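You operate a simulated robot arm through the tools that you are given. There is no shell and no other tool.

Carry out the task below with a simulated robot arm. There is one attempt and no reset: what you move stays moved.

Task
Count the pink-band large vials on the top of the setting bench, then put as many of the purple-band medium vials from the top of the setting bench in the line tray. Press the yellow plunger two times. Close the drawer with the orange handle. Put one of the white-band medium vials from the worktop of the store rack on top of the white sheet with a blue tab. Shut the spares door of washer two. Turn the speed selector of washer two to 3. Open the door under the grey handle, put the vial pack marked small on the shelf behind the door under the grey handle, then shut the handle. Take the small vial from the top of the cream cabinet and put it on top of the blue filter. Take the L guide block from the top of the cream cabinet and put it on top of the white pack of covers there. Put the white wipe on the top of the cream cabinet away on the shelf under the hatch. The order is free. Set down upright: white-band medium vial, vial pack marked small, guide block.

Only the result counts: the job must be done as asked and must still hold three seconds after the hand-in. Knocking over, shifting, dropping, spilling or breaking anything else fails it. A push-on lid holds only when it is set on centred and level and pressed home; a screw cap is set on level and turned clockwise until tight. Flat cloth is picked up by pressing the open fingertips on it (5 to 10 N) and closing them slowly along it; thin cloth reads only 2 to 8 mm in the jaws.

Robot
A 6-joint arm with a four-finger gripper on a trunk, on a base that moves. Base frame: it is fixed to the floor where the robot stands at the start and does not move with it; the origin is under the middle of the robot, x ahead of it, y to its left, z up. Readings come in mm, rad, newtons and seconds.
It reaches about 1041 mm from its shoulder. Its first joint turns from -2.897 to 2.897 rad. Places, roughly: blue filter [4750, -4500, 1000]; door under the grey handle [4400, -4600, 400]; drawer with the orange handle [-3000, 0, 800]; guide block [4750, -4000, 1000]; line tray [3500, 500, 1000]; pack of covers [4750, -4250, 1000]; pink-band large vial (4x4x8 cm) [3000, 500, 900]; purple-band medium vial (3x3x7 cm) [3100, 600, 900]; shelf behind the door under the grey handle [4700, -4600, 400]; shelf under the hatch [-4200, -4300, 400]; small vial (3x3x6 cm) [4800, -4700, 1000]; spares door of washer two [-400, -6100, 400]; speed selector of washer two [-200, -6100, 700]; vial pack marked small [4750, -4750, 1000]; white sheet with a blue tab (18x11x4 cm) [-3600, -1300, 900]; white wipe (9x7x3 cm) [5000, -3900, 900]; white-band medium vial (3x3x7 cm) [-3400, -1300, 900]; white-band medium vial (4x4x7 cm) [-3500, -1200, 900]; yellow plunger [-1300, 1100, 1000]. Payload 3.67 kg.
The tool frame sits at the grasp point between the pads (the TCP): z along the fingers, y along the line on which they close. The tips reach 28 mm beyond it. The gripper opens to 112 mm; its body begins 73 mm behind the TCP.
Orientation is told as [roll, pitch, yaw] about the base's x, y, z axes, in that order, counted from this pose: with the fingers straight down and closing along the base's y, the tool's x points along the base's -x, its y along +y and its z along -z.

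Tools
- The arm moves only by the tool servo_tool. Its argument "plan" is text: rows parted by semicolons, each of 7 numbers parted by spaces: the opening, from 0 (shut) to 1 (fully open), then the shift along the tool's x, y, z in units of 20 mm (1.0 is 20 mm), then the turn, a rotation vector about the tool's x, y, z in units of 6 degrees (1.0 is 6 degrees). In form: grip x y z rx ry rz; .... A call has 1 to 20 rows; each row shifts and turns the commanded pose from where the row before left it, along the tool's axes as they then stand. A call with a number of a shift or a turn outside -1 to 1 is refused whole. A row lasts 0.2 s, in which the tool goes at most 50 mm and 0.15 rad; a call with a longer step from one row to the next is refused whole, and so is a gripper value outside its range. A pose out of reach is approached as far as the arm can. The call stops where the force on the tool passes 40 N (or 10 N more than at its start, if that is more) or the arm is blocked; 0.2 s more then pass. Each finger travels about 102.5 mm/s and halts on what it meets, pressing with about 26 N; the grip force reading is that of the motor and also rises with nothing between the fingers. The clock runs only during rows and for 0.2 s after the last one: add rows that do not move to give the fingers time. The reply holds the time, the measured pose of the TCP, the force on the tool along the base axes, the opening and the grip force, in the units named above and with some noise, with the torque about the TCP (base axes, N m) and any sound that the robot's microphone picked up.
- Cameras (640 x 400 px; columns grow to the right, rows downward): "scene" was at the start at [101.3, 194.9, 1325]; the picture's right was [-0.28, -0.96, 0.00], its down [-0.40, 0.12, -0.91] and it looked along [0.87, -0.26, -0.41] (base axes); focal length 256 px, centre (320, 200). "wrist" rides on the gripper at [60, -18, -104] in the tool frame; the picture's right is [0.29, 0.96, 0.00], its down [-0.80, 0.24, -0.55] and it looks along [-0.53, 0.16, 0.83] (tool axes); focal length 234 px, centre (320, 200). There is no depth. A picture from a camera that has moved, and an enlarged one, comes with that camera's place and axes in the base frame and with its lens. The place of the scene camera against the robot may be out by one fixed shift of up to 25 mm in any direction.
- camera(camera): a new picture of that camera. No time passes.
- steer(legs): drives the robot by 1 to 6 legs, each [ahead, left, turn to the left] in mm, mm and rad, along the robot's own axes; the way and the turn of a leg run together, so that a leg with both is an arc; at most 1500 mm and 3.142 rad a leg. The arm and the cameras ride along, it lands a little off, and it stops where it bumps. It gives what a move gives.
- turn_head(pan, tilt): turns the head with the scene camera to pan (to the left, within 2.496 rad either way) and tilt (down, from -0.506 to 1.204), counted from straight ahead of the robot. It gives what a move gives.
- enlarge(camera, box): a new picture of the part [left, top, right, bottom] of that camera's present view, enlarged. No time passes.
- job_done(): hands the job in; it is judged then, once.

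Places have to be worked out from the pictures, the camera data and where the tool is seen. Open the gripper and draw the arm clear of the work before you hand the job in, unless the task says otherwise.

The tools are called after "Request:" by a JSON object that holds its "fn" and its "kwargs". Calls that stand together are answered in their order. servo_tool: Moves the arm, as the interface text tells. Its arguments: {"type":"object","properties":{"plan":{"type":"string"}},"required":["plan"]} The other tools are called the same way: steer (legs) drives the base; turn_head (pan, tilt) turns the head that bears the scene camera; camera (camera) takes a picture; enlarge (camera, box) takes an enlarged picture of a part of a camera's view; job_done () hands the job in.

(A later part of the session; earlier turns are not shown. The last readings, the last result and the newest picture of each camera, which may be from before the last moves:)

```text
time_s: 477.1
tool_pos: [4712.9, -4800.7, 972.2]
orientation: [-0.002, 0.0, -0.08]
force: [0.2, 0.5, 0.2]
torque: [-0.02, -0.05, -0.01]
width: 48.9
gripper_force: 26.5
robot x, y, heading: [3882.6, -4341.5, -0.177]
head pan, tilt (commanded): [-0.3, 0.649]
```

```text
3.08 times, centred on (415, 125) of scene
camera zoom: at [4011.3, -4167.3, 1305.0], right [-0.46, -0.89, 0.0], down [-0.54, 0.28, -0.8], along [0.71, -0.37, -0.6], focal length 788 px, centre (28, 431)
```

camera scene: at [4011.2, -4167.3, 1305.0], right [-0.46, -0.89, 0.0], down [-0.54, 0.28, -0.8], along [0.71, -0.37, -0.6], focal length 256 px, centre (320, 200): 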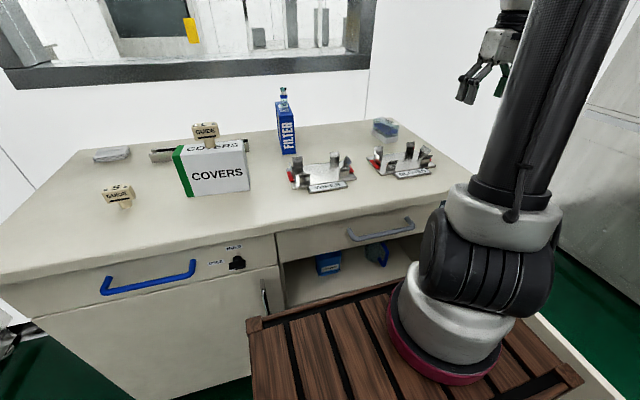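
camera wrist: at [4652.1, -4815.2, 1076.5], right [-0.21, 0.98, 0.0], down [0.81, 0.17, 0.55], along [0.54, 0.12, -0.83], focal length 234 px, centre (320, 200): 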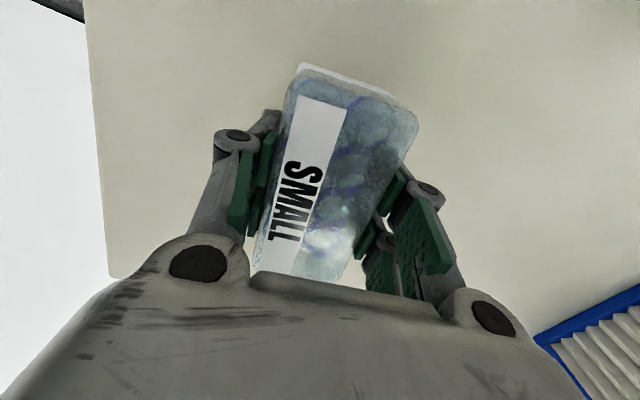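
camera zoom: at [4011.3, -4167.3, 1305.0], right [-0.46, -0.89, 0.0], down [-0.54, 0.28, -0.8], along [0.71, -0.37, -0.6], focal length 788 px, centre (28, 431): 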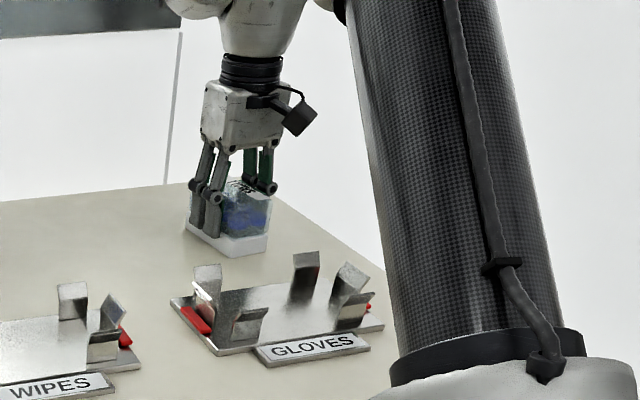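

The pack is held (49 mm). I lift it and carry it to a clear staging spot at the front of the cabinet top (left of the WIPES tray), from where I can regrasp it with a tilted hand.

Request:
{"fn": "servo_tool", "kwargs": {"plan": "0.25 0 0 -0.3 0 0 0;0.25 0 0 -0.7 0 0 0;0.25 0 0 -1 0 0 0;0.25 0 0 -1 0 0 0;0.25 0 0 -1 0 0 0;0.25 0 0 -1 0 0 0;0.25 0 0 -0.6 0 0 0;0.25 0 0 0 0 0 0"}}

Request:
{"fn": "servo_tool", "kwargs": {"plan": "0.25 0.46 0.966 0 0 0 0;0.25 0.46 0.966 0 0 0 0;0.25 0.46 0.966 0 0 0 0;0.25 0.46 0.966 0 0 0 0;0.25 0.46 0.966 0 0 0 0;0.25 0.46 0.966 0 0 0 0;0.25 0.46 0.966 0 0 0 0;0.25 0.46 0.966 0 0 0 0;0.25 0.46 0.966 0 0 0 0;0.25 0.46 0.966 0 0 0 0;0.25 0.46 0.966 0 0 0 0;0.25 0.46 0.966 0 0 0 0;0.25 0.46 0.966 0 0 0 0"}}

Request:
{"fn": "servo_tool", "kwargs": {"plan": "0.25 0.46 0.966 0 0 0 0;0.25 0.46 0.966 0 0 0 0;0.25 0.46 0.966 0 0 0 0;0.25 0.46 0.966 0 0 0 0;0.25 0.46 0.966 0 0 0 0;0.25 0.46 0.966 0 0 0 0;0.25 0.46 0.966 0 0 0 0;0.25 0.46 0.966 0 0 0 0;0.25 0.46 0.966 0 0 0 0;0.25 0.46 0.966 0 0 0 0;0.25 0.46 0.966 0 0 0 0;0.25 0.46 0.966 0 0 0 0;0.25 0 0 0 0 0 0.5;0.25 0 0 0 0 0 0.5;0.25 0 0 0 0 0 0"}}

Request:
{"fn": "camera", "kwargs": {"camera": "wrist"}}

Request:
{"fn": "camera", "kwargs": {"camera": "scene"}}

```text
time_s: 478.9
tool_pos: [4715.8, -4801.1, 1084.1]
orientation: [0.001, 0.001, -0.081]
force: [1.1, 0.3, -0.5]
torque: [0.03, 0.01, -0.01]
width: 48.8
gripper_force: 26.5
robot x, y, heading: [3884.0, -4339.1, -0.176]
head pan, tilt (commanded): [-0.3, 0.649]
```

```text
time_s: 481.7
tool_pos: [4615.0, -4540.4, 1085.5]
orientation: [0.0, -0.001, -0.08]
force: [-0.6, -0.8, -1.5]
torque: [0.05, 0.01, -0.03]
width: 48.7
gripper_force: 26.0
robot x, y, heading: [3885.9, -4345.6, -0.178]
head pan, tilt (commanded): [-0.3, 0.649]
```

```text
time_s: 484.9
tool_pos: [4522.6, -4301.3, 1085.1]
orientation: [0.002, 0.0, -0.185]
force: [-0.3, -0.7, -2.4]
torque: [-0.02, -0.02, 0.0]
width: 49.2
gripper_force: 25.7
robot x, y, heading: [3884.7, -4345.3, -0.175]
head pan, tilt (commanded): [-0.3, 0.649]
```

```text
taken
camera wrist: at [4461.1, -4309.2, 1189.0], right [-0.11, 0.99, 0.0], down [0.83, 0.09, 0.55], along [0.55, 0.06, -0.83], focal length 234 px, centre (320, 200)
```

wrist: 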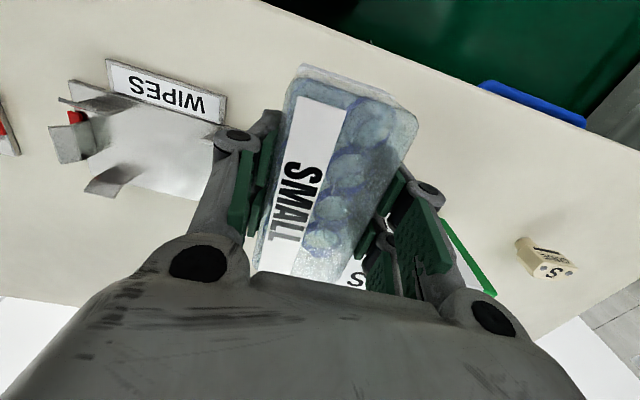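

```text
taken
camera scene: at [4011.2, -4167.1, 1305.0], right [-0.46, -0.89, 0.0], down [-0.54, 0.28, -0.8], along [0.71, -0.37, -0.6], focal length 256 px, centre (320, 200)
```

scene: 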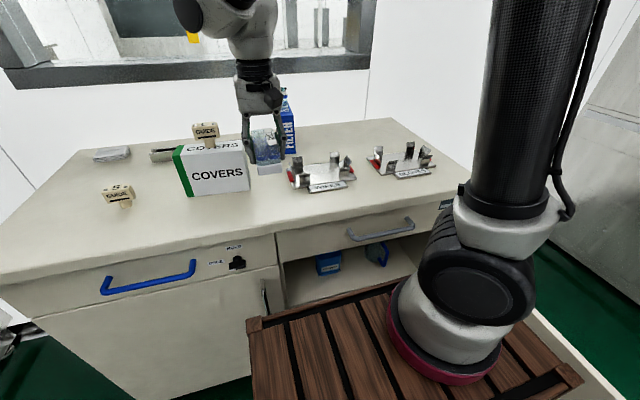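

This spot is clear: ~28 mm inside the front edge, clear of the WIPES tray and COVERS. I lower the pack here.

Request:
{"fn": "servo_tool", "kwargs": {"plan": "0.25 0 0 0.7 0 0 0;0.25 0 0 1 0 0 0;0.25 0 0 1 0 0 0;0.25 0 0 1 0 0 0;0.25 0 0 0.8 0 0 0;0.25 0 0 0.5 0 0 0;0.25 0 0 0.2 0 0 0;0.25 0 0 0 0 0 0"}}

Request:
{"fn": "servo_tool", "kwargs": {"plan": "0.25 0 0 0.1 0 0 0;0.25 0 0 0.1 0 0 0;0.25 0 0 0.05 0 0 0;0.25 0 0 0 0 0 0"}}

```text
time_s: 486.7
tool_pos: [4524.6, -4301.6, 981.1]
orientation: [0.0, -0.001, -0.184]
force: [-0.3, -0.7, -0.5]
torque: [-0.02, 0.0, -0.02]
width: 48.7
gripper_force: 26.3
robot x, y, heading: [3883.9, -4340.0, -0.179]
head pan, tilt (commanded): [-0.3, 0.649]
```

```text
time_s: 487.7
tool_pos: [4523.0, -4301.4, 976.0]
orientation: [0.0, 0.002, -0.186]
force: [-0.9, -0.3, -1.2]
torque: [0.02, 0.0, 0.01]
width: 48.6
gripper_force: 25.9
robot x, y, heading: [3886.3, -4343.0, -0.177]
head pan, tilt (commanded): [-0.3, 0.649]
```

Not in contact yet at 976; a few more millimetres.

Request:
{"fn": "servo_tool", "kwargs": {"plan": "0.25 0 0 0.05 0 0 0;0.25 0 0 0.05 0 0 0;0.25 0 0 0.05 0 0 0;0.25 0 0 0 0 0 0"}}

```text
time_s: 488.7
tool_pos: [4522.6, -4302.0, 972.8]
orientation: [0.001, 0.0, -0.184]
force: [0.4, 0.7, -0.4]
torque: [0.01, 0.01, -0.01]
width: 48.6
gripper_force: 26.2
robot x, y, heading: [3882.9, -4337.8, -0.178]
head pan, tilt (commanded): [-0.3, 0.649]
```

Request:
{"fn": "servo_tool", "kwargs": {"plan": "0.25 0 0 0.05 0 0 0;0.25 0 0 0.05 0 0 0;0.25 0 0 0 0 0 0"}}

```text
time_s: 489.5
tool_pos: [4523.7, -4302.8, 970.9]
orientation: [0.002, -0.003, -0.184]
force: [-3.3, 1.1, 16.5]
torque: [0.01, 0.06, -0.02]
width: 49.1
gripper_force: 26.2
robot x, y, heading: [3884.5, -4341.9, -0.174]
head pan, tilt (commanded): [-0.3, 0.649]
```

Contact. I release and rise straight up.

Request:
{"fn": "servo_tool", "kwargs": {"plan": "0.25 0 0 -0.05 0 0 0;0.5 0 0 0 0 0 0;0.6 0 0 0 0 0 0;0.7 0 0 -0.2 0 0 0;0.7 0 0 -0.8 0 0 0;0.7 0 0 -1 0 0 0;0.7 0 0 -1 0 0 0;0.7 0 0 -1 0 0 0;0.7 0 0 -1 0 0 0;0.7 0 0 -1 0 0 0;0.7 0 0 -1 0 0 0;0.7 0 0 -1 0 0 0;0.7 0 0 -1 0 0 0;0.7 0 0 0 0 0 0"}}

Request:
{"fn": "camera", "kwargs": {"camera": "wrist"}}

Request:
{"fn": "camera", "kwargs": {"camera": "scene"}}

```text
time_s: 492.5
tool_pos: [4523.5, -4303.7, 1150.6]
orientation: [-0.002, -0.001, -0.184]
force: [0.3, 0.0, -0.5]
torque: [0.01, 0.01, 0.01]
width: 78.3
gripper_force: 0.1
robot x, y, heading: [3884.7, -4343.8, -0.175]
head pan, tilt (commanded): [-0.3, 0.649]
```

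```text
taken
camera wrist: at [4461.0, -4310.9, 1254.6], right [-0.11, 0.99, 0.0], down [0.83, 0.09, 0.55], along [0.55, 0.06, -0.83], focal length 234 px, centre (320, 200)
```

wrist: 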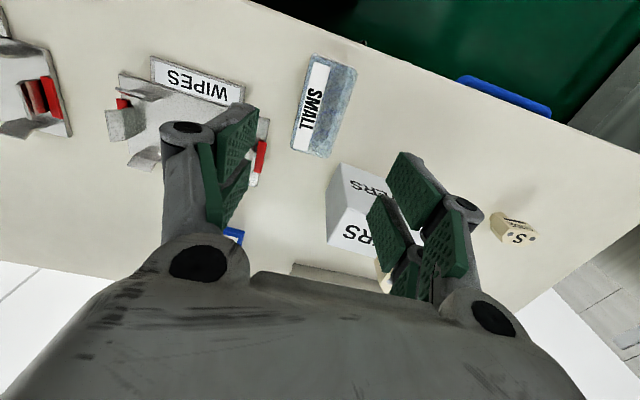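

```text
taken
camera scene: at [4011.2, -4167.2, 1305.0], right [-0.46, -0.89, 0.0], down [-0.54, 0.28, -0.8], along [0.71, -0.37, -0.6], focal length 256 px, centre (320, 200)
```

scene: 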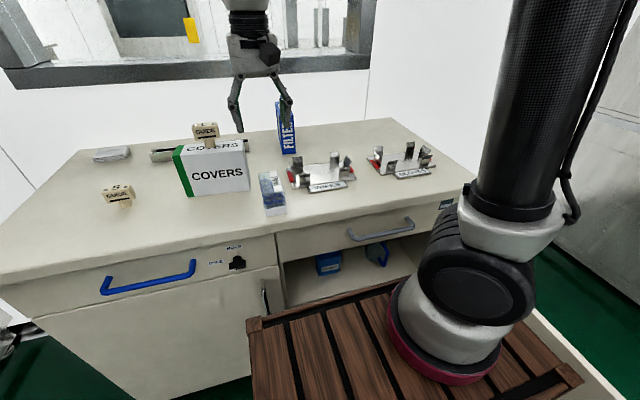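

The pack is staged upright. I back the base up and shift left so I can regrasp it with the hand tilted ~45°, which will let me set it on the shelf.

Request:
{"fn": "steer", "kwargs": {"legs": [[-280, 0, -0.008], [0, 200, 0]]}}

Request:
{"fn": "servo_tool", "kwargs": {"plan": "0.8 -0.8 -0.85 0 0 0 0;0.8 -0.8 -0.85 0 0 0 0;0.8 -0.8 -0.85 0 0 0 0;0.8 -0.8 -0.85 0 0 0 0;0.8 -0.8 -0.85 0 0 0 0;0.8 -0.8 -0.85 0 0 0 0;0.8 -0.8 -0.85 0 0 0 0;0.8 -0.8 -0.85 0 0 0 0;0.8 -0.8 -0.85 0 0 0 0;0.8 -0.8 -0.85 0 0 0 0;0.8 0 0 0 0 -1 0;0.8 0 0 0 0 -1 0;0.8 0 0 0 0 -1 0;0.8 0 0 0 0 -1 0;0.8 0 0 0 0 -1 0;0.8 0 0 0 0 -1 0;0.8 0 0 0 0 -1 0;0.8 0 0 0 0 -0.5 0;0.8 0 0 0 0 0 0"}}

Request:
{"fn": "camera", "kwargs": {"camera": "wrist"}}

Request:
{"fn": "camera", "kwargs": {"camera": "scene"}}

```text
time_s: 495.7
tool_pos: [4287.8, -4055.9, 1150.9]
orientation: [0.0, -0.002, -0.193]
force: [0.2, 0.2, 0.6]
torque: [0.02, 0.02, -0.01]
width: 78.4
gripper_force: 0.1
robot x, y, heading: [3645.2, -4088.6, -0.184]
head pan, tilt (commanded): [-0.3, 0.649]
```

```text
time_s: 499.7
tool_pos: [4411.1, -4253.1, 1151.0]
orientation: [0.002, -0.785, -0.196]
force: [-0.5, -0.2, -0.5]
torque: [0.04, -0.01, 0.02]
width: 89.4
gripper_force: 0.1
robot x, y, heading: [3645.4, -4089.5, -0.187]
head pan, tilt (commanded): [-0.3, 0.649]
```

```text
taken
camera wrist: at [4293.8, -4249.2, 1181.4], right [-0.02, 0.98, -0.2], down [0.21, 0.2, 0.96], along [0.98, -0.03, -0.21], focal length 234 px, centre (320, 200)
```

wrist: 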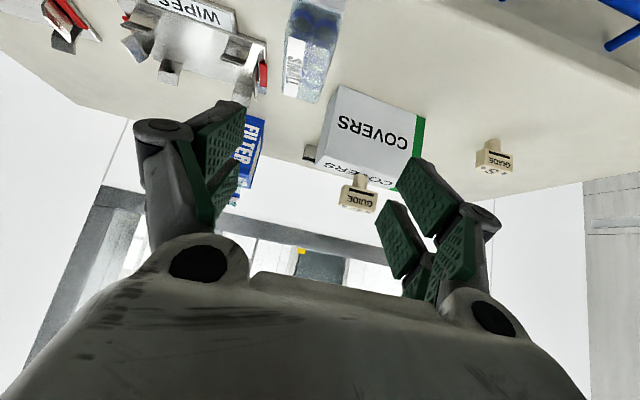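

```text
taken
camera scene: at [3775.6, -3916.0, 1305.0], right [-0.47, -0.88, 0.0], down [-0.54, 0.28, -0.8], along [0.7, -0.37, -0.6], focal length 256 px, centre (320, 200)
```

scene: 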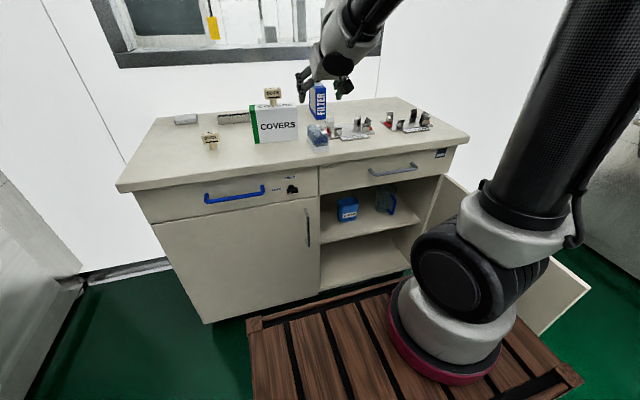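

Tilt of 45° achieved. I move to the pre-grasp point 120 mm back along the tool axis from the pack.

Request:
{"fn": "servo_tool", "kwargs": {"plan": "0.8 0.336 -0.268 0.836 0 0 0;0.8 0.336 -0.268 0.836 0 0 0;0.8 0.336 -0.268 0.836 0 0 0;0.8 0.336 -0.268 0.836 0 0 0;0.8 0.336 -0.268 0.836 0 0 0;0.8 0 0 0 0 0 0"}}

Request:
{"fn": "camera", "kwargs": {"camera": "wrist"}}

Request:
{"fn": "enlarge", "kwargs": {"camera": "scene", "box": [250, 50, 410, 200]}}

```text
time_s: 501.1
tool_pos: [4433.5, -4265.3, 1091.6]
orientation: [-0.005, -0.784, -0.194]
force: [0.4, 0.1, 0.5]
torque: [0.02, -0.01, -0.01]
width: 89.7
gripper_force: 0.2
out of reach, approached as far as the arm can: row 3, 4, 5
robot x, y, heading: [3648.2, -4088.1, -0.182]
head pan, tilt (commanded): [-0.3, 0.649]
```

```text
taken
camera wrist: at [4315.6, -4260.9, 1122.4], right [-0.01, 0.98, -0.21], down [0.22, 0.2, 0.95], along [0.98, -0.03, -0.22], focal length 234 px, centre (320, 200)
```

wrist: 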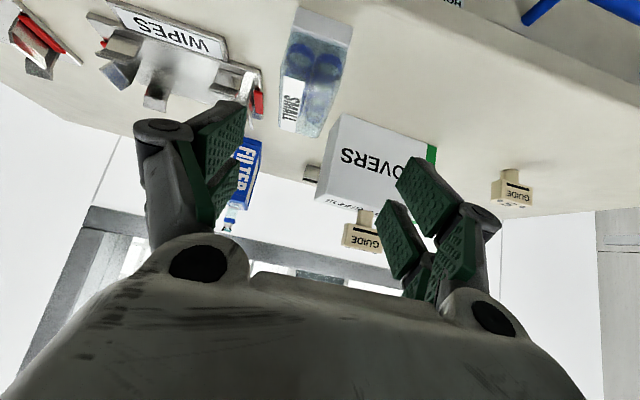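

```text
2.67 times, centred on (330, 125) of scene
camera zoom: at [3775.6, -3916.0, 1305.0], right [-0.47, -0.88, 0.0], down [-0.54, 0.28, -0.8], along [0.7, -0.37, -0.6], focal length 683 px, centre (293, 400)
```

zoom: 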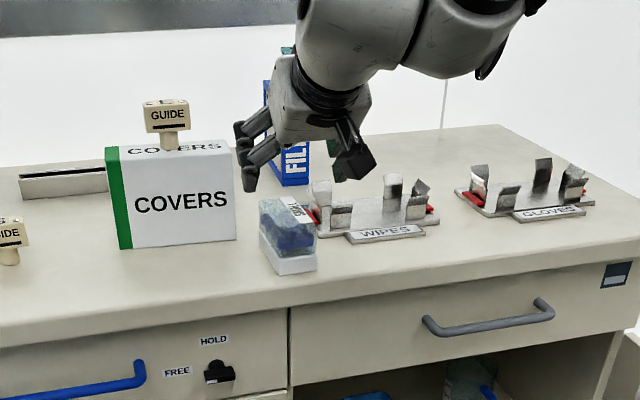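

The arm is too folded here; I back the base up 160 mm and then extend to the pre-grasp.

Request:
{"fn": "steer", "kwargs": {"legs": [[-160, 0, 0]]}}

Request:
{"fn": "servo_tool", "kwargs": {"plan": "0.8 -0.6 0 0.6 0 0 0;0.8 -0.6 0 0.6 0 0 0;0.8 -0.6 0 0.6 0 0 0;0.8 -0.6 0 0.6 0 0 0;0.8 -0.6 0 0.6 0 0 0;0.8 -0.6 0 0.6 0 0 0;0.8 -0.6 -0.3 0.6 0 0 0;0.8 -0.6 -0.3 0.6 0 0 0;0.8 -0.6 -0.3 0.6 0 0 0;0.8 0 0 0 0 0 0"}}

Request:
{"fn": "camera", "kwargs": {"camera": "wrist"}}

```text
time_s: 502.5
tool_pos: [4276.4, -4236.8, 1091.6]
orientation: [-0.003, -0.783, -0.194]
force: [0.1, 0.1, -0.3]
torque: [0.0, 0.01, 0.0]
width: 89.8
gripper_force: 0.2
robot x, y, heading: [3489.3, -4061.5, -0.182]
head pan, tilt (commanded): [-0.3, 0.649]
```

```text
time_s: 504.7
tool_pos: [4423.0, -4284.3, 1090.4]
orientation: [-0.003, -0.783, -0.193]
force: [-0.1, -1.0, 0.6]
torque: [0.01, -0.03, -0.01]
width: 89.5
gripper_force: 0.1
robot x, y, heading: [3485.1, -4057.6, -0.188]
head pan, tilt (commanded): [-0.3, 0.649]
```

```text
taken
camera wrist: at [4305.3, -4279.9, 1122.0], right [-0.01, 0.98, -0.21], down [0.22, 0.2, 0.95], along [0.98, -0.03, -0.22], focal length 234 px, centre (320, 200)
```

wrist: 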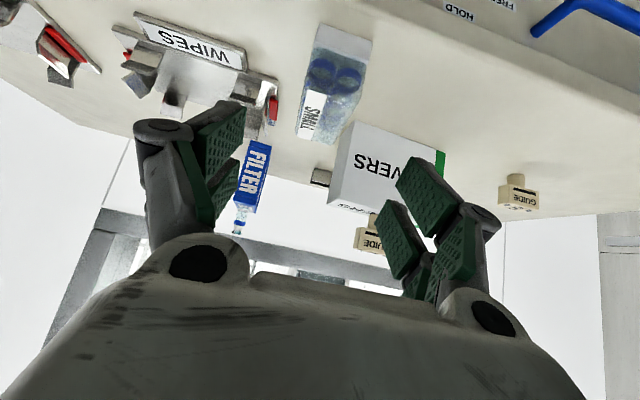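

Well lined up with the pack. I advance 80 mm along the tool axis and look again.

Request:
{"fn": "servo_tool", "kwargs": {"plan": "0.8 0.05 0.1 0.8 0 0 0;0.8 0.05 0.1 0.8 0 0 0;0.8 0.05 0.1 0.8 0 0 0;0.8 0 0 0.8 0 0 0;0.8 0 0 0.8 0 0 0;0.8 0 0 0 0 0 0"}}

Request:
{"fn": "camera", "kwargs": {"camera": "wrist"}}

Request:
{"fn": "enlarge", "kwargs": {"camera": "scene", "box": [250, 50, 410, 200]}}

```text
time_s: 506.1
tool_pos: [4476.4, -4287.6, 1030.1]
orientation: [-0.003, -0.782, -0.194]
force: [0.6, 0.3, 0.4]
torque: [0.0, 0.01, -0.01]
width: 89.5
gripper_force: 0.1
robot x, y, heading: [3493.0, -4054.4, -0.185]
head pan, tilt (commanded): [-0.3, 0.649]
```

```text
taken
camera wrist: at [4359.8, -4283.2, 1061.5], right [-0.01, 0.98, -0.21], down [0.22, 0.2, 0.95], along [0.98, -0.03, -0.22], focal length 234 px, centre (320, 200)
```

wrist: 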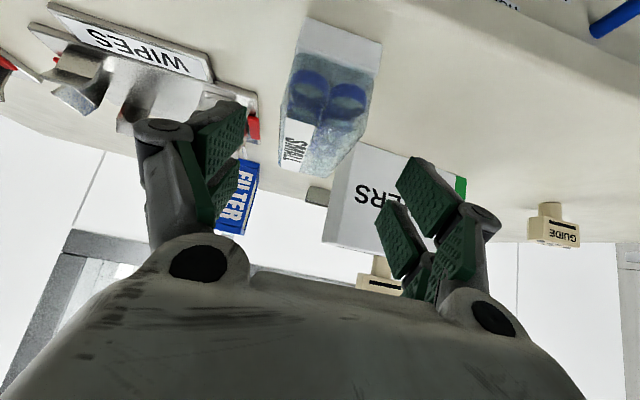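

```text
2.67 times, centred on (330, 125) of scene
camera zoom: at [3619.0, -3886.8, 1305.0], right [-0.47, -0.88, 0.0], down [-0.53, 0.28, -0.8], along [0.7, -0.37, -0.6], focal length 683 px, centre (293, 400)
```

zoom: 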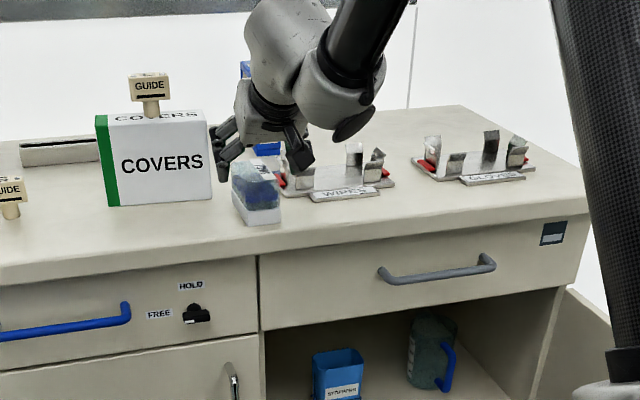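

The pack is exactly where predicted; I correct −6 mm laterally and advance the rest of the way.

Request:
{"fn": "servo_tool", "kwargs": {"plan": "0.8 0 -0.15 0.8 0 0 0;0.8 -0.05 -0.14 0.8 0 0 0;0.8 0 0 0.8 0 0 0;0.8 0 0 0.5 0 0 0;0.8 0 0 0.3 0 0 0;0.8 0 0 0 0 0 0"}}

Request:
{"fn": "camera", "kwargs": {"camera": "wrist"}}

Request:
{"fn": "enlarge", "kwargs": {"camera": "scene", "box": [250, 50, 410, 200]}}

```text
time_s: 507.5
tool_pos: [4520.9, -4303.3, 986.6]
orientation: [-0.003, -0.782, -0.193]
force: [-0.3, 0.1, 0.2]
torque: [0.02, 0.01, 0.0]
width: 89.4
gripper_force: 0.0
robot x, y, heading: [3492.2, -4058.2, -0.186]
head pan, tilt (commanded): [-0.3, 0.649]
```

```text
taken
camera wrist: at [4403.7, -4298.3, 1018.6], right [-0.01, 0.98, -0.21], down [0.22, 0.2, 0.95], along [0.98, -0.03, -0.22], focal length 234 px, centre (320, 200)
```

wrist: 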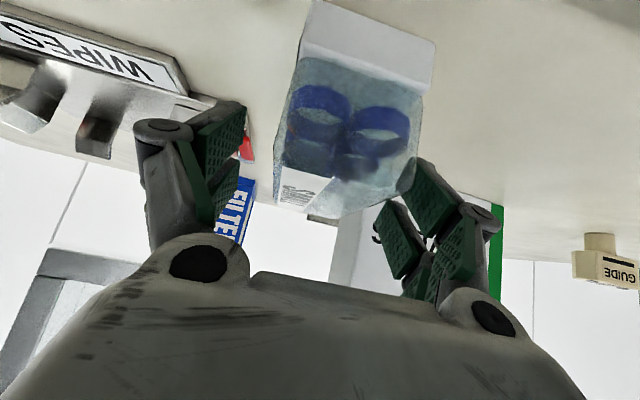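

```text
2.67 times, centred on (330, 125) of scene
camera zoom: at [3619.1, -3886.8, 1305.0], right [-0.47, -0.88, 0.0], down [-0.53, 0.28, -0.8], along [0.7, -0.37, -0.6], focal length 683 px, centre (293, 400)
```

zoom: 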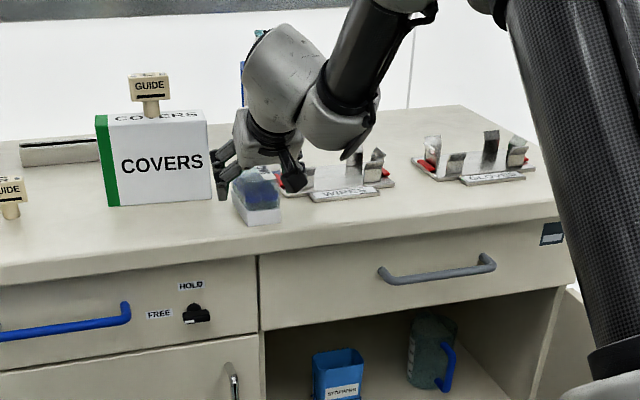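

The pack sits between the open pads. I close the gripper.

Request:
{"fn": "servo_tool", "kwargs": {"plan": "0.6 0 0 0 0 0 0;0.45 0 0 0 0 0 0;0.35 0 0 0 0 0 0;0.25 0 0 0 0 0 0;0.25 0 0 0 0 0 0;0.25 0 0 0 0 0 0"}}

Request:
{"fn": "camera", "kwargs": {"camera": "wrist"}}

```text
time_s: 508.9
tool_pos: [4520.8, -4302.8, 987.2]
orientation: [-0.005, -0.784, -0.194]
force: [0.0, 1.1, 1.3]
torque: [0.08, 0.06, -0.04]
width: 48.8
gripper_force: 25.4
robot x, y, heading: [3489.2, -4060.1, -0.185]
head pan, tilt (commanded): [-0.3, 0.649]
```

```text
taken
camera wrist: at [4403.6, -4298.2, 1018.7], right [-0.01, 0.98, -0.21], down [0.22, 0.2, 0.95], along [0.98, -0.03, -0.22], focal length 234 px, centre (320, 200)
```

wrist: 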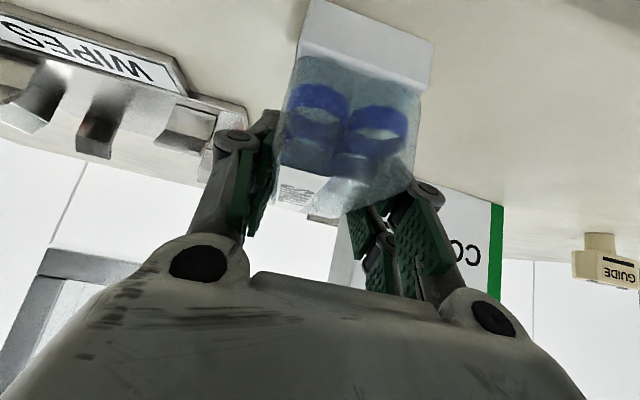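

Held (48.8 mm). I lift it 80 mm and check that it stays upright and firm.

Request:
{"fn": "servo_tool", "kwargs": {"plan": "0.25 -0.3 0 -0.3 0 0 0;0.25 -0.6 0 -0.6 0 0 0;0.25 -0.7 0 -0.7 0 0 0;0.25 -0.7 0 -0.7 0 0 0;0.25 -0.7 0 -0.7 0 0 0;0.25 0 0 0 0 0 0"}}

Request:
{"fn": "camera", "kwargs": {"camera": "wrist"}}

Request:
{"fn": "enlarge", "kwargs": {"camera": "scene", "box": [250, 50, 410, 200]}}

```text
time_s: 510.3
tool_pos: [4519.2, -4304.5, 1073.7]
orientation: [-0.004, -0.781, -0.194]
force: [1.4, 0.0, -1.0]
torque: [0.0, -0.01, 0.0]
width: 48.7
gripper_force: 25.5
robot x, y, heading: [3492.1, -4060.3, -0.182]
head pan, tilt (commanded): [-0.3, 0.649]
```

```text
taken
camera wrist: at [4402.9, -4299.2, 1104.6], right [-0.01, 0.98, -0.21], down [0.22, 0.2, 0.95], along [0.98, -0.03, -0.22], focal length 234 px, centre (320, 200)
```

wrist: 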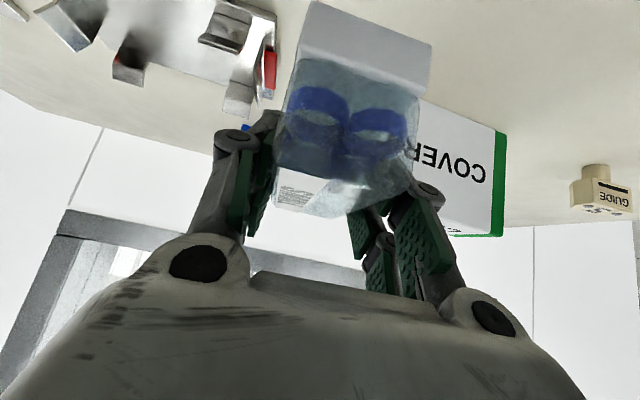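

```text
2.67 times, centred on (330, 125) of scene
camera zoom: at [3619.1, -3886.8, 1305.0], right [-0.47, -0.88, 0.0], down [-0.53, 0.28, -0.8], along [0.7, -0.37, -0.6], focal length 683 px, centre (293, 400)
```

zoom: 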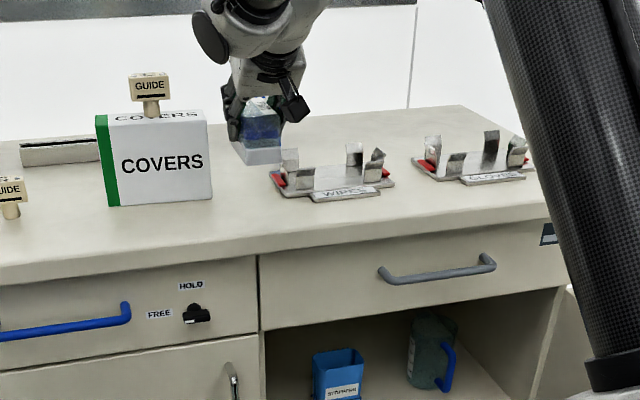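

The pack hangs upright. I back the base away 260 mm and move right 285 mm to line up with the open cupboard.

Request:
{"fn": "steer", "kwargs": {"legs": [[-260, 0, 0], [0, -285, 0]]}}

Request:
{"fn": "turn_head", "kwargs": {"pan": -0.1, "tilt": 0.6}}

Request:
{"fn": "camera", "kwargs": {"camera": "scene"}}

Request:
{"fn": "camera", "kwargs": {"camera": "wrist"}}

```text
time_s: 513.7
tool_pos: [4215.5, -4534.0, 1074.2]
orientation: [-0.003, -0.782, -0.192]
force: [0.5, 0.1, -1.6]
torque: [0.05, -0.03, 0.0]
width: 48.9
gripper_force: 26.2
robot x, y, heading: [3181.9, -4287.4, -0.178]
head pan, tilt (commanded): [-0.3, 0.649]
```

```text
time_s: 514.5
tool_pos: [4214.2, -4532.7, 1074.0]
orientation: [-0.005, -0.783, -0.194]
force: [-0.1, -0.1, -1.1]
torque: [0.02, -0.03, 0.01]
width: 48.8
gripper_force: 25.9
robot x, y, heading: [3186.3, -4284.4, -0.188]
head pan, tilt (commanded): [-0.099, 0.6]
```

```text
taken
camera scene: at [3322.2, -4099.0, 1309.3], right [-0.28, -0.96, 0.0], down [-0.54, 0.16, -0.82], along [0.79, -0.23, -0.57], focal length 256 px, centre (320, 200)
```

scene: 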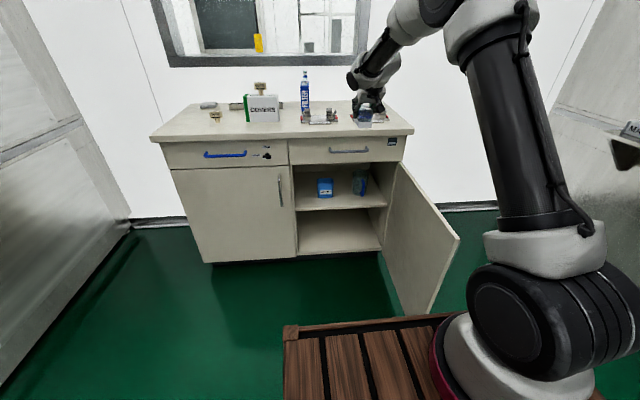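

```text
taken
camera wrist: at [4097.7, -4527.6, 1104.5], right [-0.01, 0.98, -0.21], down [0.22, 0.2, 0.95], along [0.98, -0.03, -0.22], focal length 234 px, centre (320, 200)
```

wrist: 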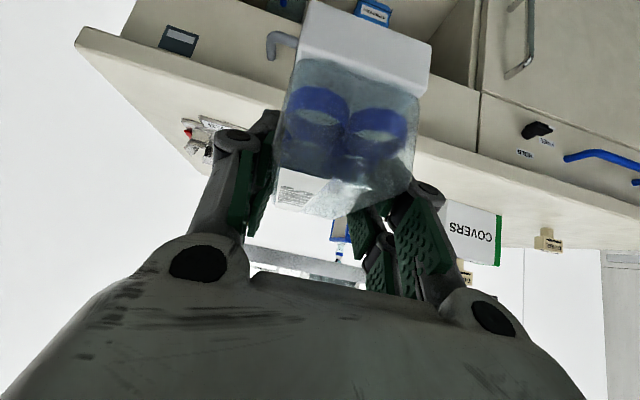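

In line with the opening (lateral ≈297 mm). I lower the pack in front of the cupboard to shelf height.

Request:
{"fn": "servo_tool", "kwargs": {"plan": "0.25 0.7 0 0.7 0 0 0;0.25 0.7 0 0.7 0 0 0;0.25 0.7 0 0.7 0 0 0;0.25 0.7 0 0.7 0 0 0;0.25 0.7 0 0.7 0 0 0;0.25 0.7 0 0.7 0 0 0;0.25 0.7 0 0.7 0 0 0;0.25 0.7 0 0.7 0 0 0;0.25 0.7 0 0.7 0 0 0;0.25 0.7 0 0.7 0 0 0;0.25 0.7 0 0.7 0 0 0;0.25 0.7 0 0.7 0 0 0;0.25 0.7 0 0.7 0 0 0;0.25 0.7 0 0.7 0 0 0;0.25 0.7 0 0.7 0 0 0;0.25 0.7 0 0.7 0 0 0;0.25 0.7 0 0.7 0 0 0;0.25 0.7 0 0.7 0 0 0;0.25 0.7 0 0.7 0 0 0;0.25 0.7 0 0.7 0 0 0"}}

Request:
{"fn": "servo_tool", "kwargs": {"plan": "0.25 0.7 0 0.7 0 0 0;0.25 0.7 0 0.7 0 0 0;0.25 0.7 0 0.7 0 0 0;0.25 0.7 0 0.7 0 0 0;0.25 0.7 0 0.7 0 0 0;0.25 0.7 0 0.7 0 0 0;0.25 0 0 0 0 0 0"}}

Request:
{"fn": "camera", "kwargs": {"camera": "scene"}}

Request:
{"fn": "camera", "kwargs": {"camera": "wrist"}}

```text
time_s: 518.7
tool_pos: [4247.6, -4462.5, 699.2]
orientation: [-0.014, -0.781, -0.194]
force: [-0.4, 0.1, -0.8]
torque: [0.0, 0.03, 0.0]
width: 48.5
gripper_force: 25.9
out of reach, approached as far as the arm can: row 4, 7, 8, 10, 12, 13, 14, 15, 16, 17, 18, 19, 20
robot x, y, heading: [3182.0, -4288.2, -0.185]
head pan, tilt (commanded): [-0.099, 0.6]
```

```text
time_s: 520.3
tool_pos: [4255.0, -4455.7, 579.0]
orientation: [-0.015, -0.781, -0.193]
force: [0.1, 0.6, -1.6]
torque: [-0.03, -0.01, -0.05]
width: 49.0
gripper_force: 25.9
out of reach, approached as far as the arm can: row 2, 4
robot x, y, heading: [3182.9, -4288.7, -0.183]
head pan, tilt (commanded): [-0.099, 0.6]
```

```text
taken
camera scene: at [3322.2, -4098.9, 1309.3], right [-0.28, -0.96, 0.0], down [-0.54, 0.16, -0.82], along [0.79, -0.23, -0.57], focal length 256 px, centre (320, 200)
```

scene: 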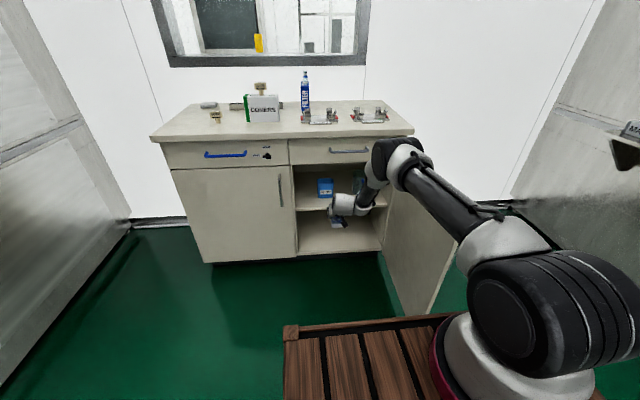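

```text
taken
camera wrist: at [4137.5, -4450.4, 611.2], right [-0.01, 0.98, -0.21], down [0.22, 0.21, 0.95], along [0.97, -0.04, -0.22], focal length 234 px, centre (320, 200)
```

wrist: 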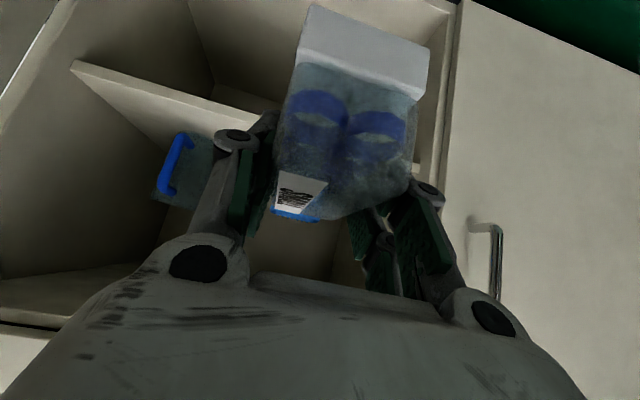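

The arm drifted a little near its reach limit; shelf top is at z≈455. I bring the base 110 mm forward and 80 mm right so the arm is more relaxed, then re-check.

Request:
{"fn": "steer", "kwargs": {"legs": [[0, -80, 0], [110, 0, 0]]}}

Request:
{"fn": "servo_tool", "kwargs": {"plan": "0.25 0.35 0 0.35 0 0 0;0.25 0.35 0 0.35 0 0 0;0.25 0.35 0 0.35 0 0 0;0.25 0.35 0 0.35 0 0 0;0.25 0.35 0 0.35 0 0 0;0.25 0 0 0 0 0 0"}}

Request:
{"fn": "camera", "kwargs": {"camera": "wrist"}}

Request:
{"fn": "camera", "kwargs": {"camera": "scene"}}

```text
time_s: 522.1
tool_pos: [4349.7, -4561.0, 578.8]
orientation: [-0.015, -0.78, -0.196]
force: [0.4, 0.6, -1.1]
torque: [-0.03, 0.01, -0.02]
width: 48.6
gripper_force: 26.0
robot x, y, heading: [3273.7, -4389.5, -0.189]
head pan, tilt (commanded): [-0.099, 0.6]
```

```text
time_s: 523.5
tool_pos: [4346.8, -4560.7, 530.0]
orientation: [-0.016, -0.779, -0.198]
force: [0.5, 0.0, -1.5]
torque: [-0.01, 0.0, 0.01]
width: 49.2
gripper_force: 26.0
robot x, y, heading: [3279.4, -4388.3, -0.187]
head pan, tilt (commanded): [-0.099, 0.6]
```

```text
taken
camera wrist: at [4230.5, -4554.6, 561.5], right [0.0, 0.98, -0.21], down [0.22, 0.21, 0.95], along [0.97, -0.05, -0.22], focal length 234 px, centre (320, 200)
```

wrist: 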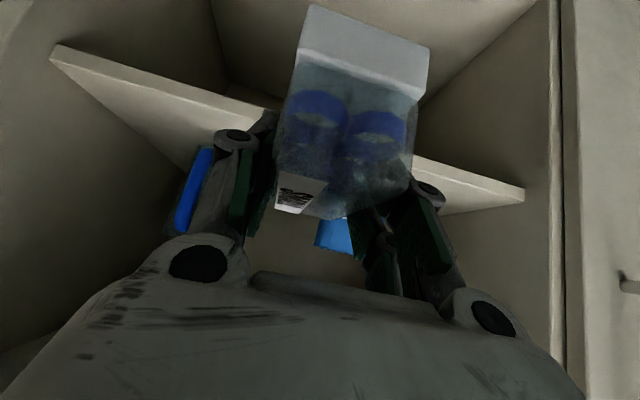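

```text
taken
camera scene: at [3417.3, -4200.3, 1309.3], right [-0.28, -0.96, 0.0], down [-0.54, 0.16, -0.82], along [0.79, -0.23, -0.57], focal length 256 px, centre (320, 200)
```

scene: 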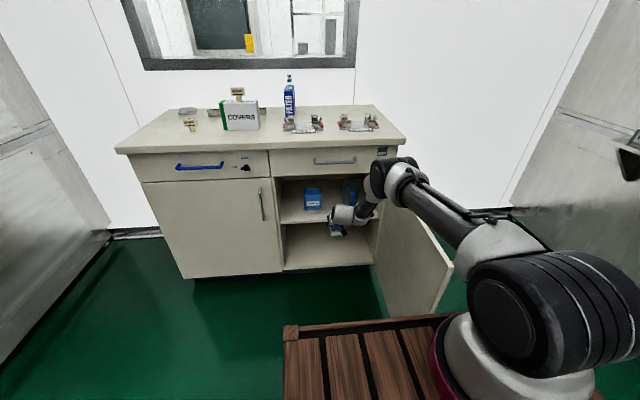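

The pack is ~20 mm above the shelf level and lined up between jug and blue box. I drive the base forward 145 mm (14 mm right) to bring the pack in over the shelf.

Request:
{"fn": "steer", "kwargs": {"legs": [[145, -12, 0]]}}

Request:
{"fn": "camera", "kwargs": {"camera": "wrist"}}

Request:
{"fn": "camera", "kwargs": {"camera": "scene"}}

Request:
{"fn": "enlarge", "kwargs": {"camera": "scene", "box": [250, 140, 420, 290]}}

```text
time_s: 524.9
tool_pos: [4487.8, -4598.6, 528.8]
orientation: [-0.016, -0.78, -0.198]
force: [-0.2, 0.1, -1.6]
torque: [0.0, -0.02, 0.02]
width: 49.0
gripper_force: 25.7
robot x, y, heading: [3422.8, -4430.3, -0.187]
head pan, tilt (commanded): [-0.099, 0.6]
```

```text
taken
camera wrist: at [4371.3, -4592.7, 561.5], right [0.0, 0.98, -0.21], down [0.22, 0.21, 0.95], along [0.97, -0.04, -0.22], focal length 234 px, centre (320, 200)
```

wrist: 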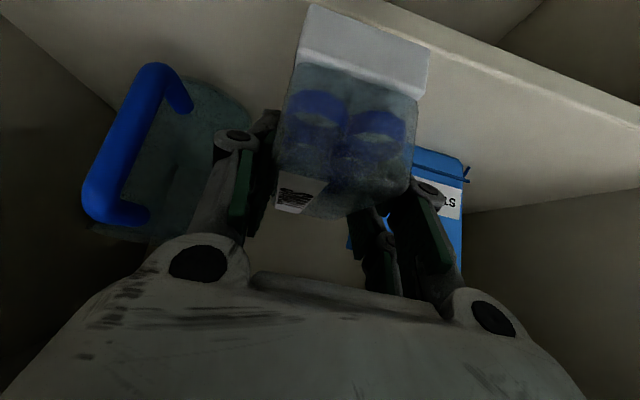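

```text
taken
camera scene: at [3557.9, -4239.3, 1309.3], right [-0.28, -0.96, 0.0], down [-0.54, 0.16, -0.82], along [0.79, -0.23, -0.57], focal length 256 px, centre (320, 200)
```

scene: 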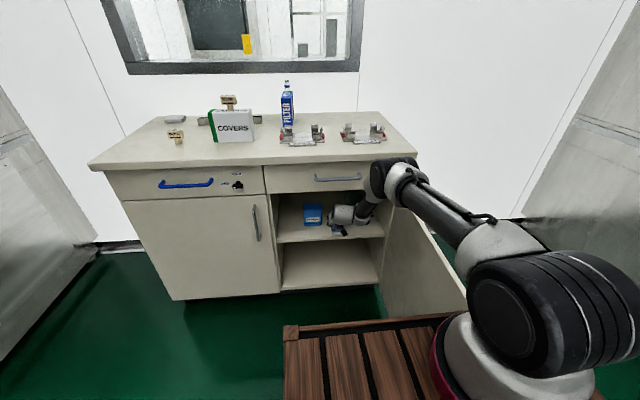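

```text
2.67 times, centred on (335, 215) of scene
camera zoom: at [3557.9, -4239.3, 1309.3], right [-0.28, -0.96, 0.0], down [-0.54, 0.16, -0.82], along [0.79, -0.23, -0.57], focal length 683 px, centre (280, 160)
```

zoom: 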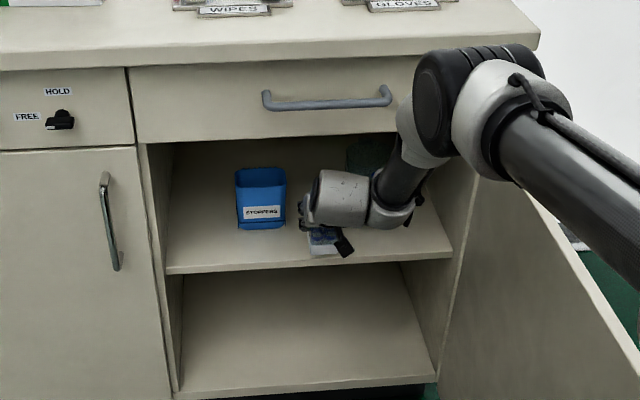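

The pack's near face is only just past the shelf edge, so I go in another 30 mm (still short of the blue box and jug), then check.

Request:
{"fn": "steer", "kwargs": {"legs": [[32, 0, 0]]}}

Request:
{"fn": "camera", "kwargs": {"camera": "wrist"}}

Request:
{"fn": "enlarge", "kwargs": {"camera": "scene", "box": [250, 140, 420, 290]}}

```text
time_s: 525.7
tool_pos: [4519.1, -4604.3, 528.6]
orientation: [-0.017, -0.78, -0.197]
force: [0.1, -0.3, -1.7]
torque: [-0.02, 0.0, -0.02]
width: 48.8
gripper_force: 26.1
robot x, y, heading: [3450.9, -4433.1, -0.188]
head pan, tilt (commanded): [-0.099, 0.6]
```

```text
taken
camera wrist: at [4402.2, -4598.7, 561.5], right [0.0, 0.98, -0.21], down [0.22, 0.21, 0.95], along [0.97, -0.04, -0.22], focal length 234 px, centre (320, 200)
```

wrist: 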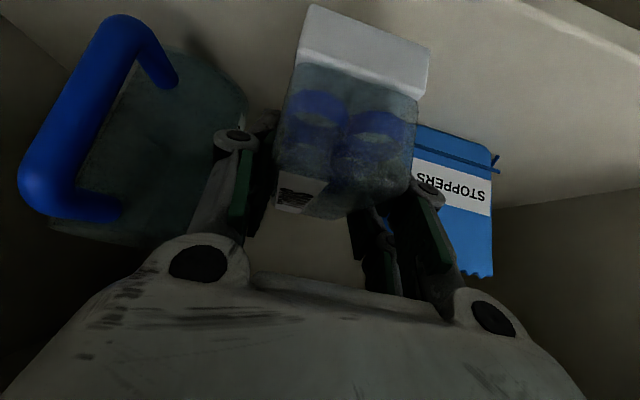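

```text
2.67 times, centred on (335, 215) of scene
camera zoom: at [3588.9, -4245.2, 1309.3], right [-0.28, -0.96, 0.0], down [-0.54, 0.16, -0.82], along [0.79, -0.23, -0.57], focal length 683 px, centre (280, 160)
```

zoom: 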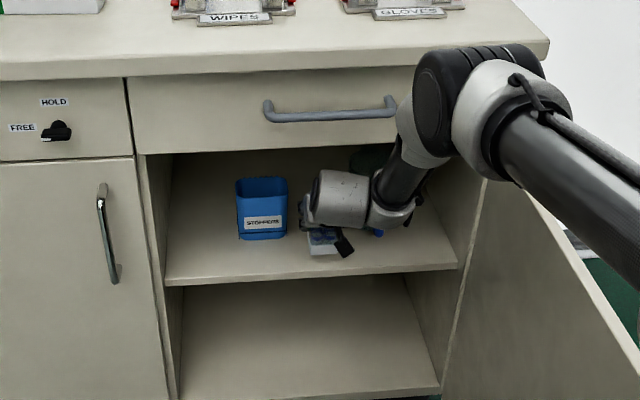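

The pack is now ~35 mm inside the shelf edge. I lower it gently until contact.

Request:
{"fn": "servo_tool", "kwargs": {"plan": "0.25 0.18 0 0.18 0 0 0;0.25 0.18 0 0.18 0 0 0;0.25 0.1 0 0.1 0 0 0;0.25 0 0 0 0 0 0"}}

Request:
{"fn": "servo_tool", "kwargs": {"plan": "0.25 0.07 0 0.07 0 0 0;0.25 0.05 0 0.05 0 0 0;0.25 0 0 0 0 0 0"}}

```text
time_s: 526.7
tool_pos: [4520.0, -4604.8, 516.5]
orientation: [-0.016, -0.782, -0.198]
force: [1.2, -0.6, -2.2]
torque: [-0.01, 0.01, 0.0]
width: 48.9
gripper_force: 26.2
robot x, y, heading: [3447.1, -4431.6, -0.194]
head pan, tilt (commanded): [-0.099, 0.6]
```

```text
time_s: 527.5
tool_pos: [4519.5, -4604.1, 513.3]
orientation: [-0.015, -0.782, -0.198]
force: [0.2, -0.4, -1.6]
torque: [-0.01, -0.01, -0.01]
width: 49.1
gripper_force: 26.2
robot x, y, heading: [3450.7, -4434.7, -0.189]
head pan, tilt (commanded): [-0.099, 0.6]
```

No contact yet at 513; continuing in ~2 mm steps.

Request:
{"fn": "servo_tool", "kwargs": {"plan": "0.25 0.07 0 0.07 0 0 0;0.25 0.07 0 0.07 0 0 0;0.25 0 0 0 0 0 0"}}

Request:
{"fn": "servo_tool", "kwargs": {"plan": "0.25 0.07 0 0.07 0 0 0;0.25 0.07 0 0.07 0 0 0;0.25 0 0 0 0 0 0"}}

```text
time_s: 528.3
tool_pos: [4518.3, -4604.5, 508.6]
orientation: [-0.017, -0.78, -0.197]
force: [-0.1, 0.1, -0.6]
torque: [-0.01, -0.01, 0.01]
width: 48.8
gripper_force: 25.5
robot x, y, heading: [3450.3, -4432.9, -0.188]
head pan, tilt (commanded): [-0.099, 0.6]
```

```text
time_s: 529.1
tool_pos: [4519.5, -4605.0, 505.7]
orientation: [-0.016, -0.78, -0.197]
force: [0.3, -0.4, -1.0]
torque: [0.01, 0.02, -0.01]
width: 48.8
gripper_force: 26.1
robot x, y, heading: [3447.8, -4434.1, -0.187]
head pan, tilt (commanded): [-0.099, 0.6]
```

Still free at 505.7; a few more small steps.

Request:
{"fn": "servo_tool", "kwargs": {"plan": "0.25 0.07 0 0.07 0 0 0;0.25 0.07 0 0.07 0 0 0;0.25 0 0 0 0 0 0"}}

Request:
{"fn": "servo_tool", "kwargs": {"plan": "0.25 0.07 0 0.07 0 0 0;0.25 0.07 0 0.07 0 0 0;0.25 0 0 0 0 0 0"}}

Request:
{"fn": "camera", "kwargs": {"camera": "wrist"}}

```text
time_s: 529.9
tool_pos: [4519.4, -4604.6, 500.6]
orientation: [-0.015, -0.779, -0.198]
force: [-0.3, 0.4, -1.1]
torque: [-0.03, 0.01, -0.01]
width: 48.9
gripper_force: 25.9
robot x, y, heading: [3450.9, -4432.0, -0.193]
head pan, tilt (commanded): [-0.099, 0.6]
```

```text
time_s: 530.7
tool_pos: [4518.9, -4604.4, 497.4]
orientation: [-0.016, -0.781, -0.197]
force: [-0.4, -0.2, -1.0]
torque: [-0.02, -0.01, -0.01]
width: 48.8
gripper_force: 25.7
robot x, y, heading: [3454.3, -4430.4, -0.188]
head pan, tilt (commanded): [-0.099, 0.6]
```

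```text
taken
camera wrist: at [4401.6, -4599.1, 529.9], right [0.0, 0.98, -0.21], down [0.23, 0.21, 0.95], along [0.97, -0.04, -0.22], focal length 234 px, centre (320, 200)
```

wrist: 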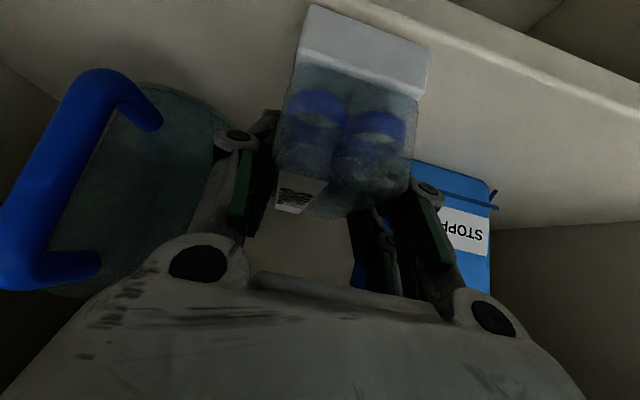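

The shelf must be close now. I continue in 1–2 mm steps.

Request:
{"fn": "servo_tool", "kwargs": {"plan": "0.25 0.06 0 0.06 0 0 0;0.25 0.06 0 0.06 0 0 0;0.25 0 0 0 0 0 0"}}

Request:
{"fn": "servo_tool", "kwargs": {"plan": "0.25 0.06 0 0.06 0 0 0;0.25 0.06 0 0.06 0 0 0;0.25 0 0 0 0 0 0"}}

Request:
{"fn": "servo_tool", "kwargs": {"plan": "0.25 0.06 0 0.06 0 0 0;0.25 0.06 0 0.06 0 0 0;0.25 0 0 0 0 0 0"}}

```text
time_s: 531.5
tool_pos: [4519.4, -4605.7, 495.9]
orientation: [-0.015, -0.783, -0.198]
force: [1.0, -0.6, 9.7]
torque: [0.29, 0.19, -0.02]
width: 48.9
gripper_force: 25.8
robot x, y, heading: [3452.0, -4434.1, -0.189]
head pan, tilt (commanded): [-0.099, 0.6]
```

```text
time_s: 532.3
tool_pos: [4518.9, -4605.2, 493.6]
orientation: [-0.017, -0.782, -0.196]
force: [4.7, 1.2, 16.6]
torque: [0.04, -0.46, 0.03]
width: 49.2
gripper_force: 25.6
robot x, y, heading: [3450.4, -4434.5, -0.189]
head pan, tilt (commanded): [-0.099, 0.6]
```

```text
time_s: 533.1
tool_pos: [4516.6, -4604.4, 486.4]
orientation: [-0.016, -0.777, -0.197]
force: [-0.2, -1.6, 7.6]
torque: [-0.1, -0.05, -0.03]
width: 49.1
gripper_force: 25.8
robot x, y, heading: [3449.6, -4431.4, -0.19]
head pan, tilt (commanded): [-0.099, 0.6]
```

Contact made (the fingers slid slightly down the pack). I ease up 2 mm and open the jaws just enough to release.

Request:
{"fn": "servo_tool", "kwargs": {"plan": "0.25 -0.07 0 -0.07 0 0 0;0.25 0 0 0 0 0 0;0.45 0 0 0 0 0 0;0.5 0 0 0 0 0 0;0.54 0 0 0 0 0 0;0.54 0 0 0 0 0 0"}}

Request:
{"fn": "camera", "kwargs": {"camera": "wrist"}}

Request:
{"fn": "enlarge", "kwargs": {"camera": "scene", "box": [250, 140, 420, 290]}}

```text
time_s: 534.5
tool_pos: [4516.9, -4603.9, 490.2]
orientation: [-0.015, -0.779, -0.197]
force: [-0.4, 0.4, 0.9]
torque: [-0.02, 0.0, 0.0]
width: 60.4
gripper_force: 0.1
robot x, y, heading: [3454.2, -4433.6, -0.187]
head pan, tilt (commanded): [-0.099, 0.6]
```

```text
taken
camera wrist: at [4401.4, -4598.9, 521.0], right [0.0, 0.98, -0.21], down [0.22, 0.21, 0.95], along [0.97, -0.04, -0.22], focal length 234 px, centre (320, 200)
```

wrist: 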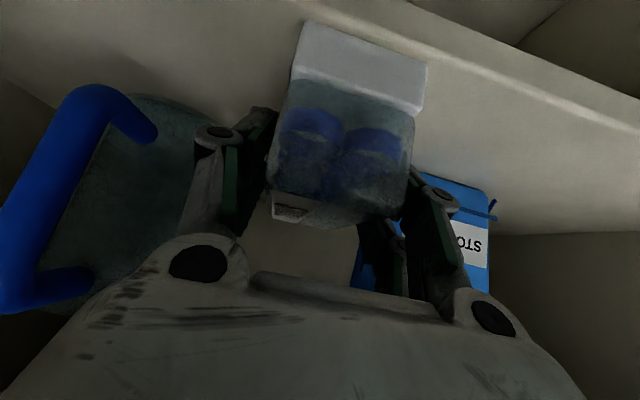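

```text
2.67 times, centred on (335, 215) of scene
camera zoom: at [3588.8, -4245.2, 1309.3], right [-0.28, -0.96, 0.0], down [-0.54, 0.16, -0.82], along [0.79, -0.23, -0.57], focal length 683 px, centre (280, 160)
```

zoom: 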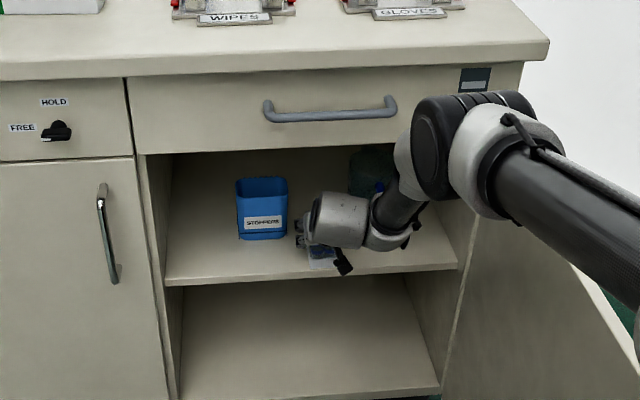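

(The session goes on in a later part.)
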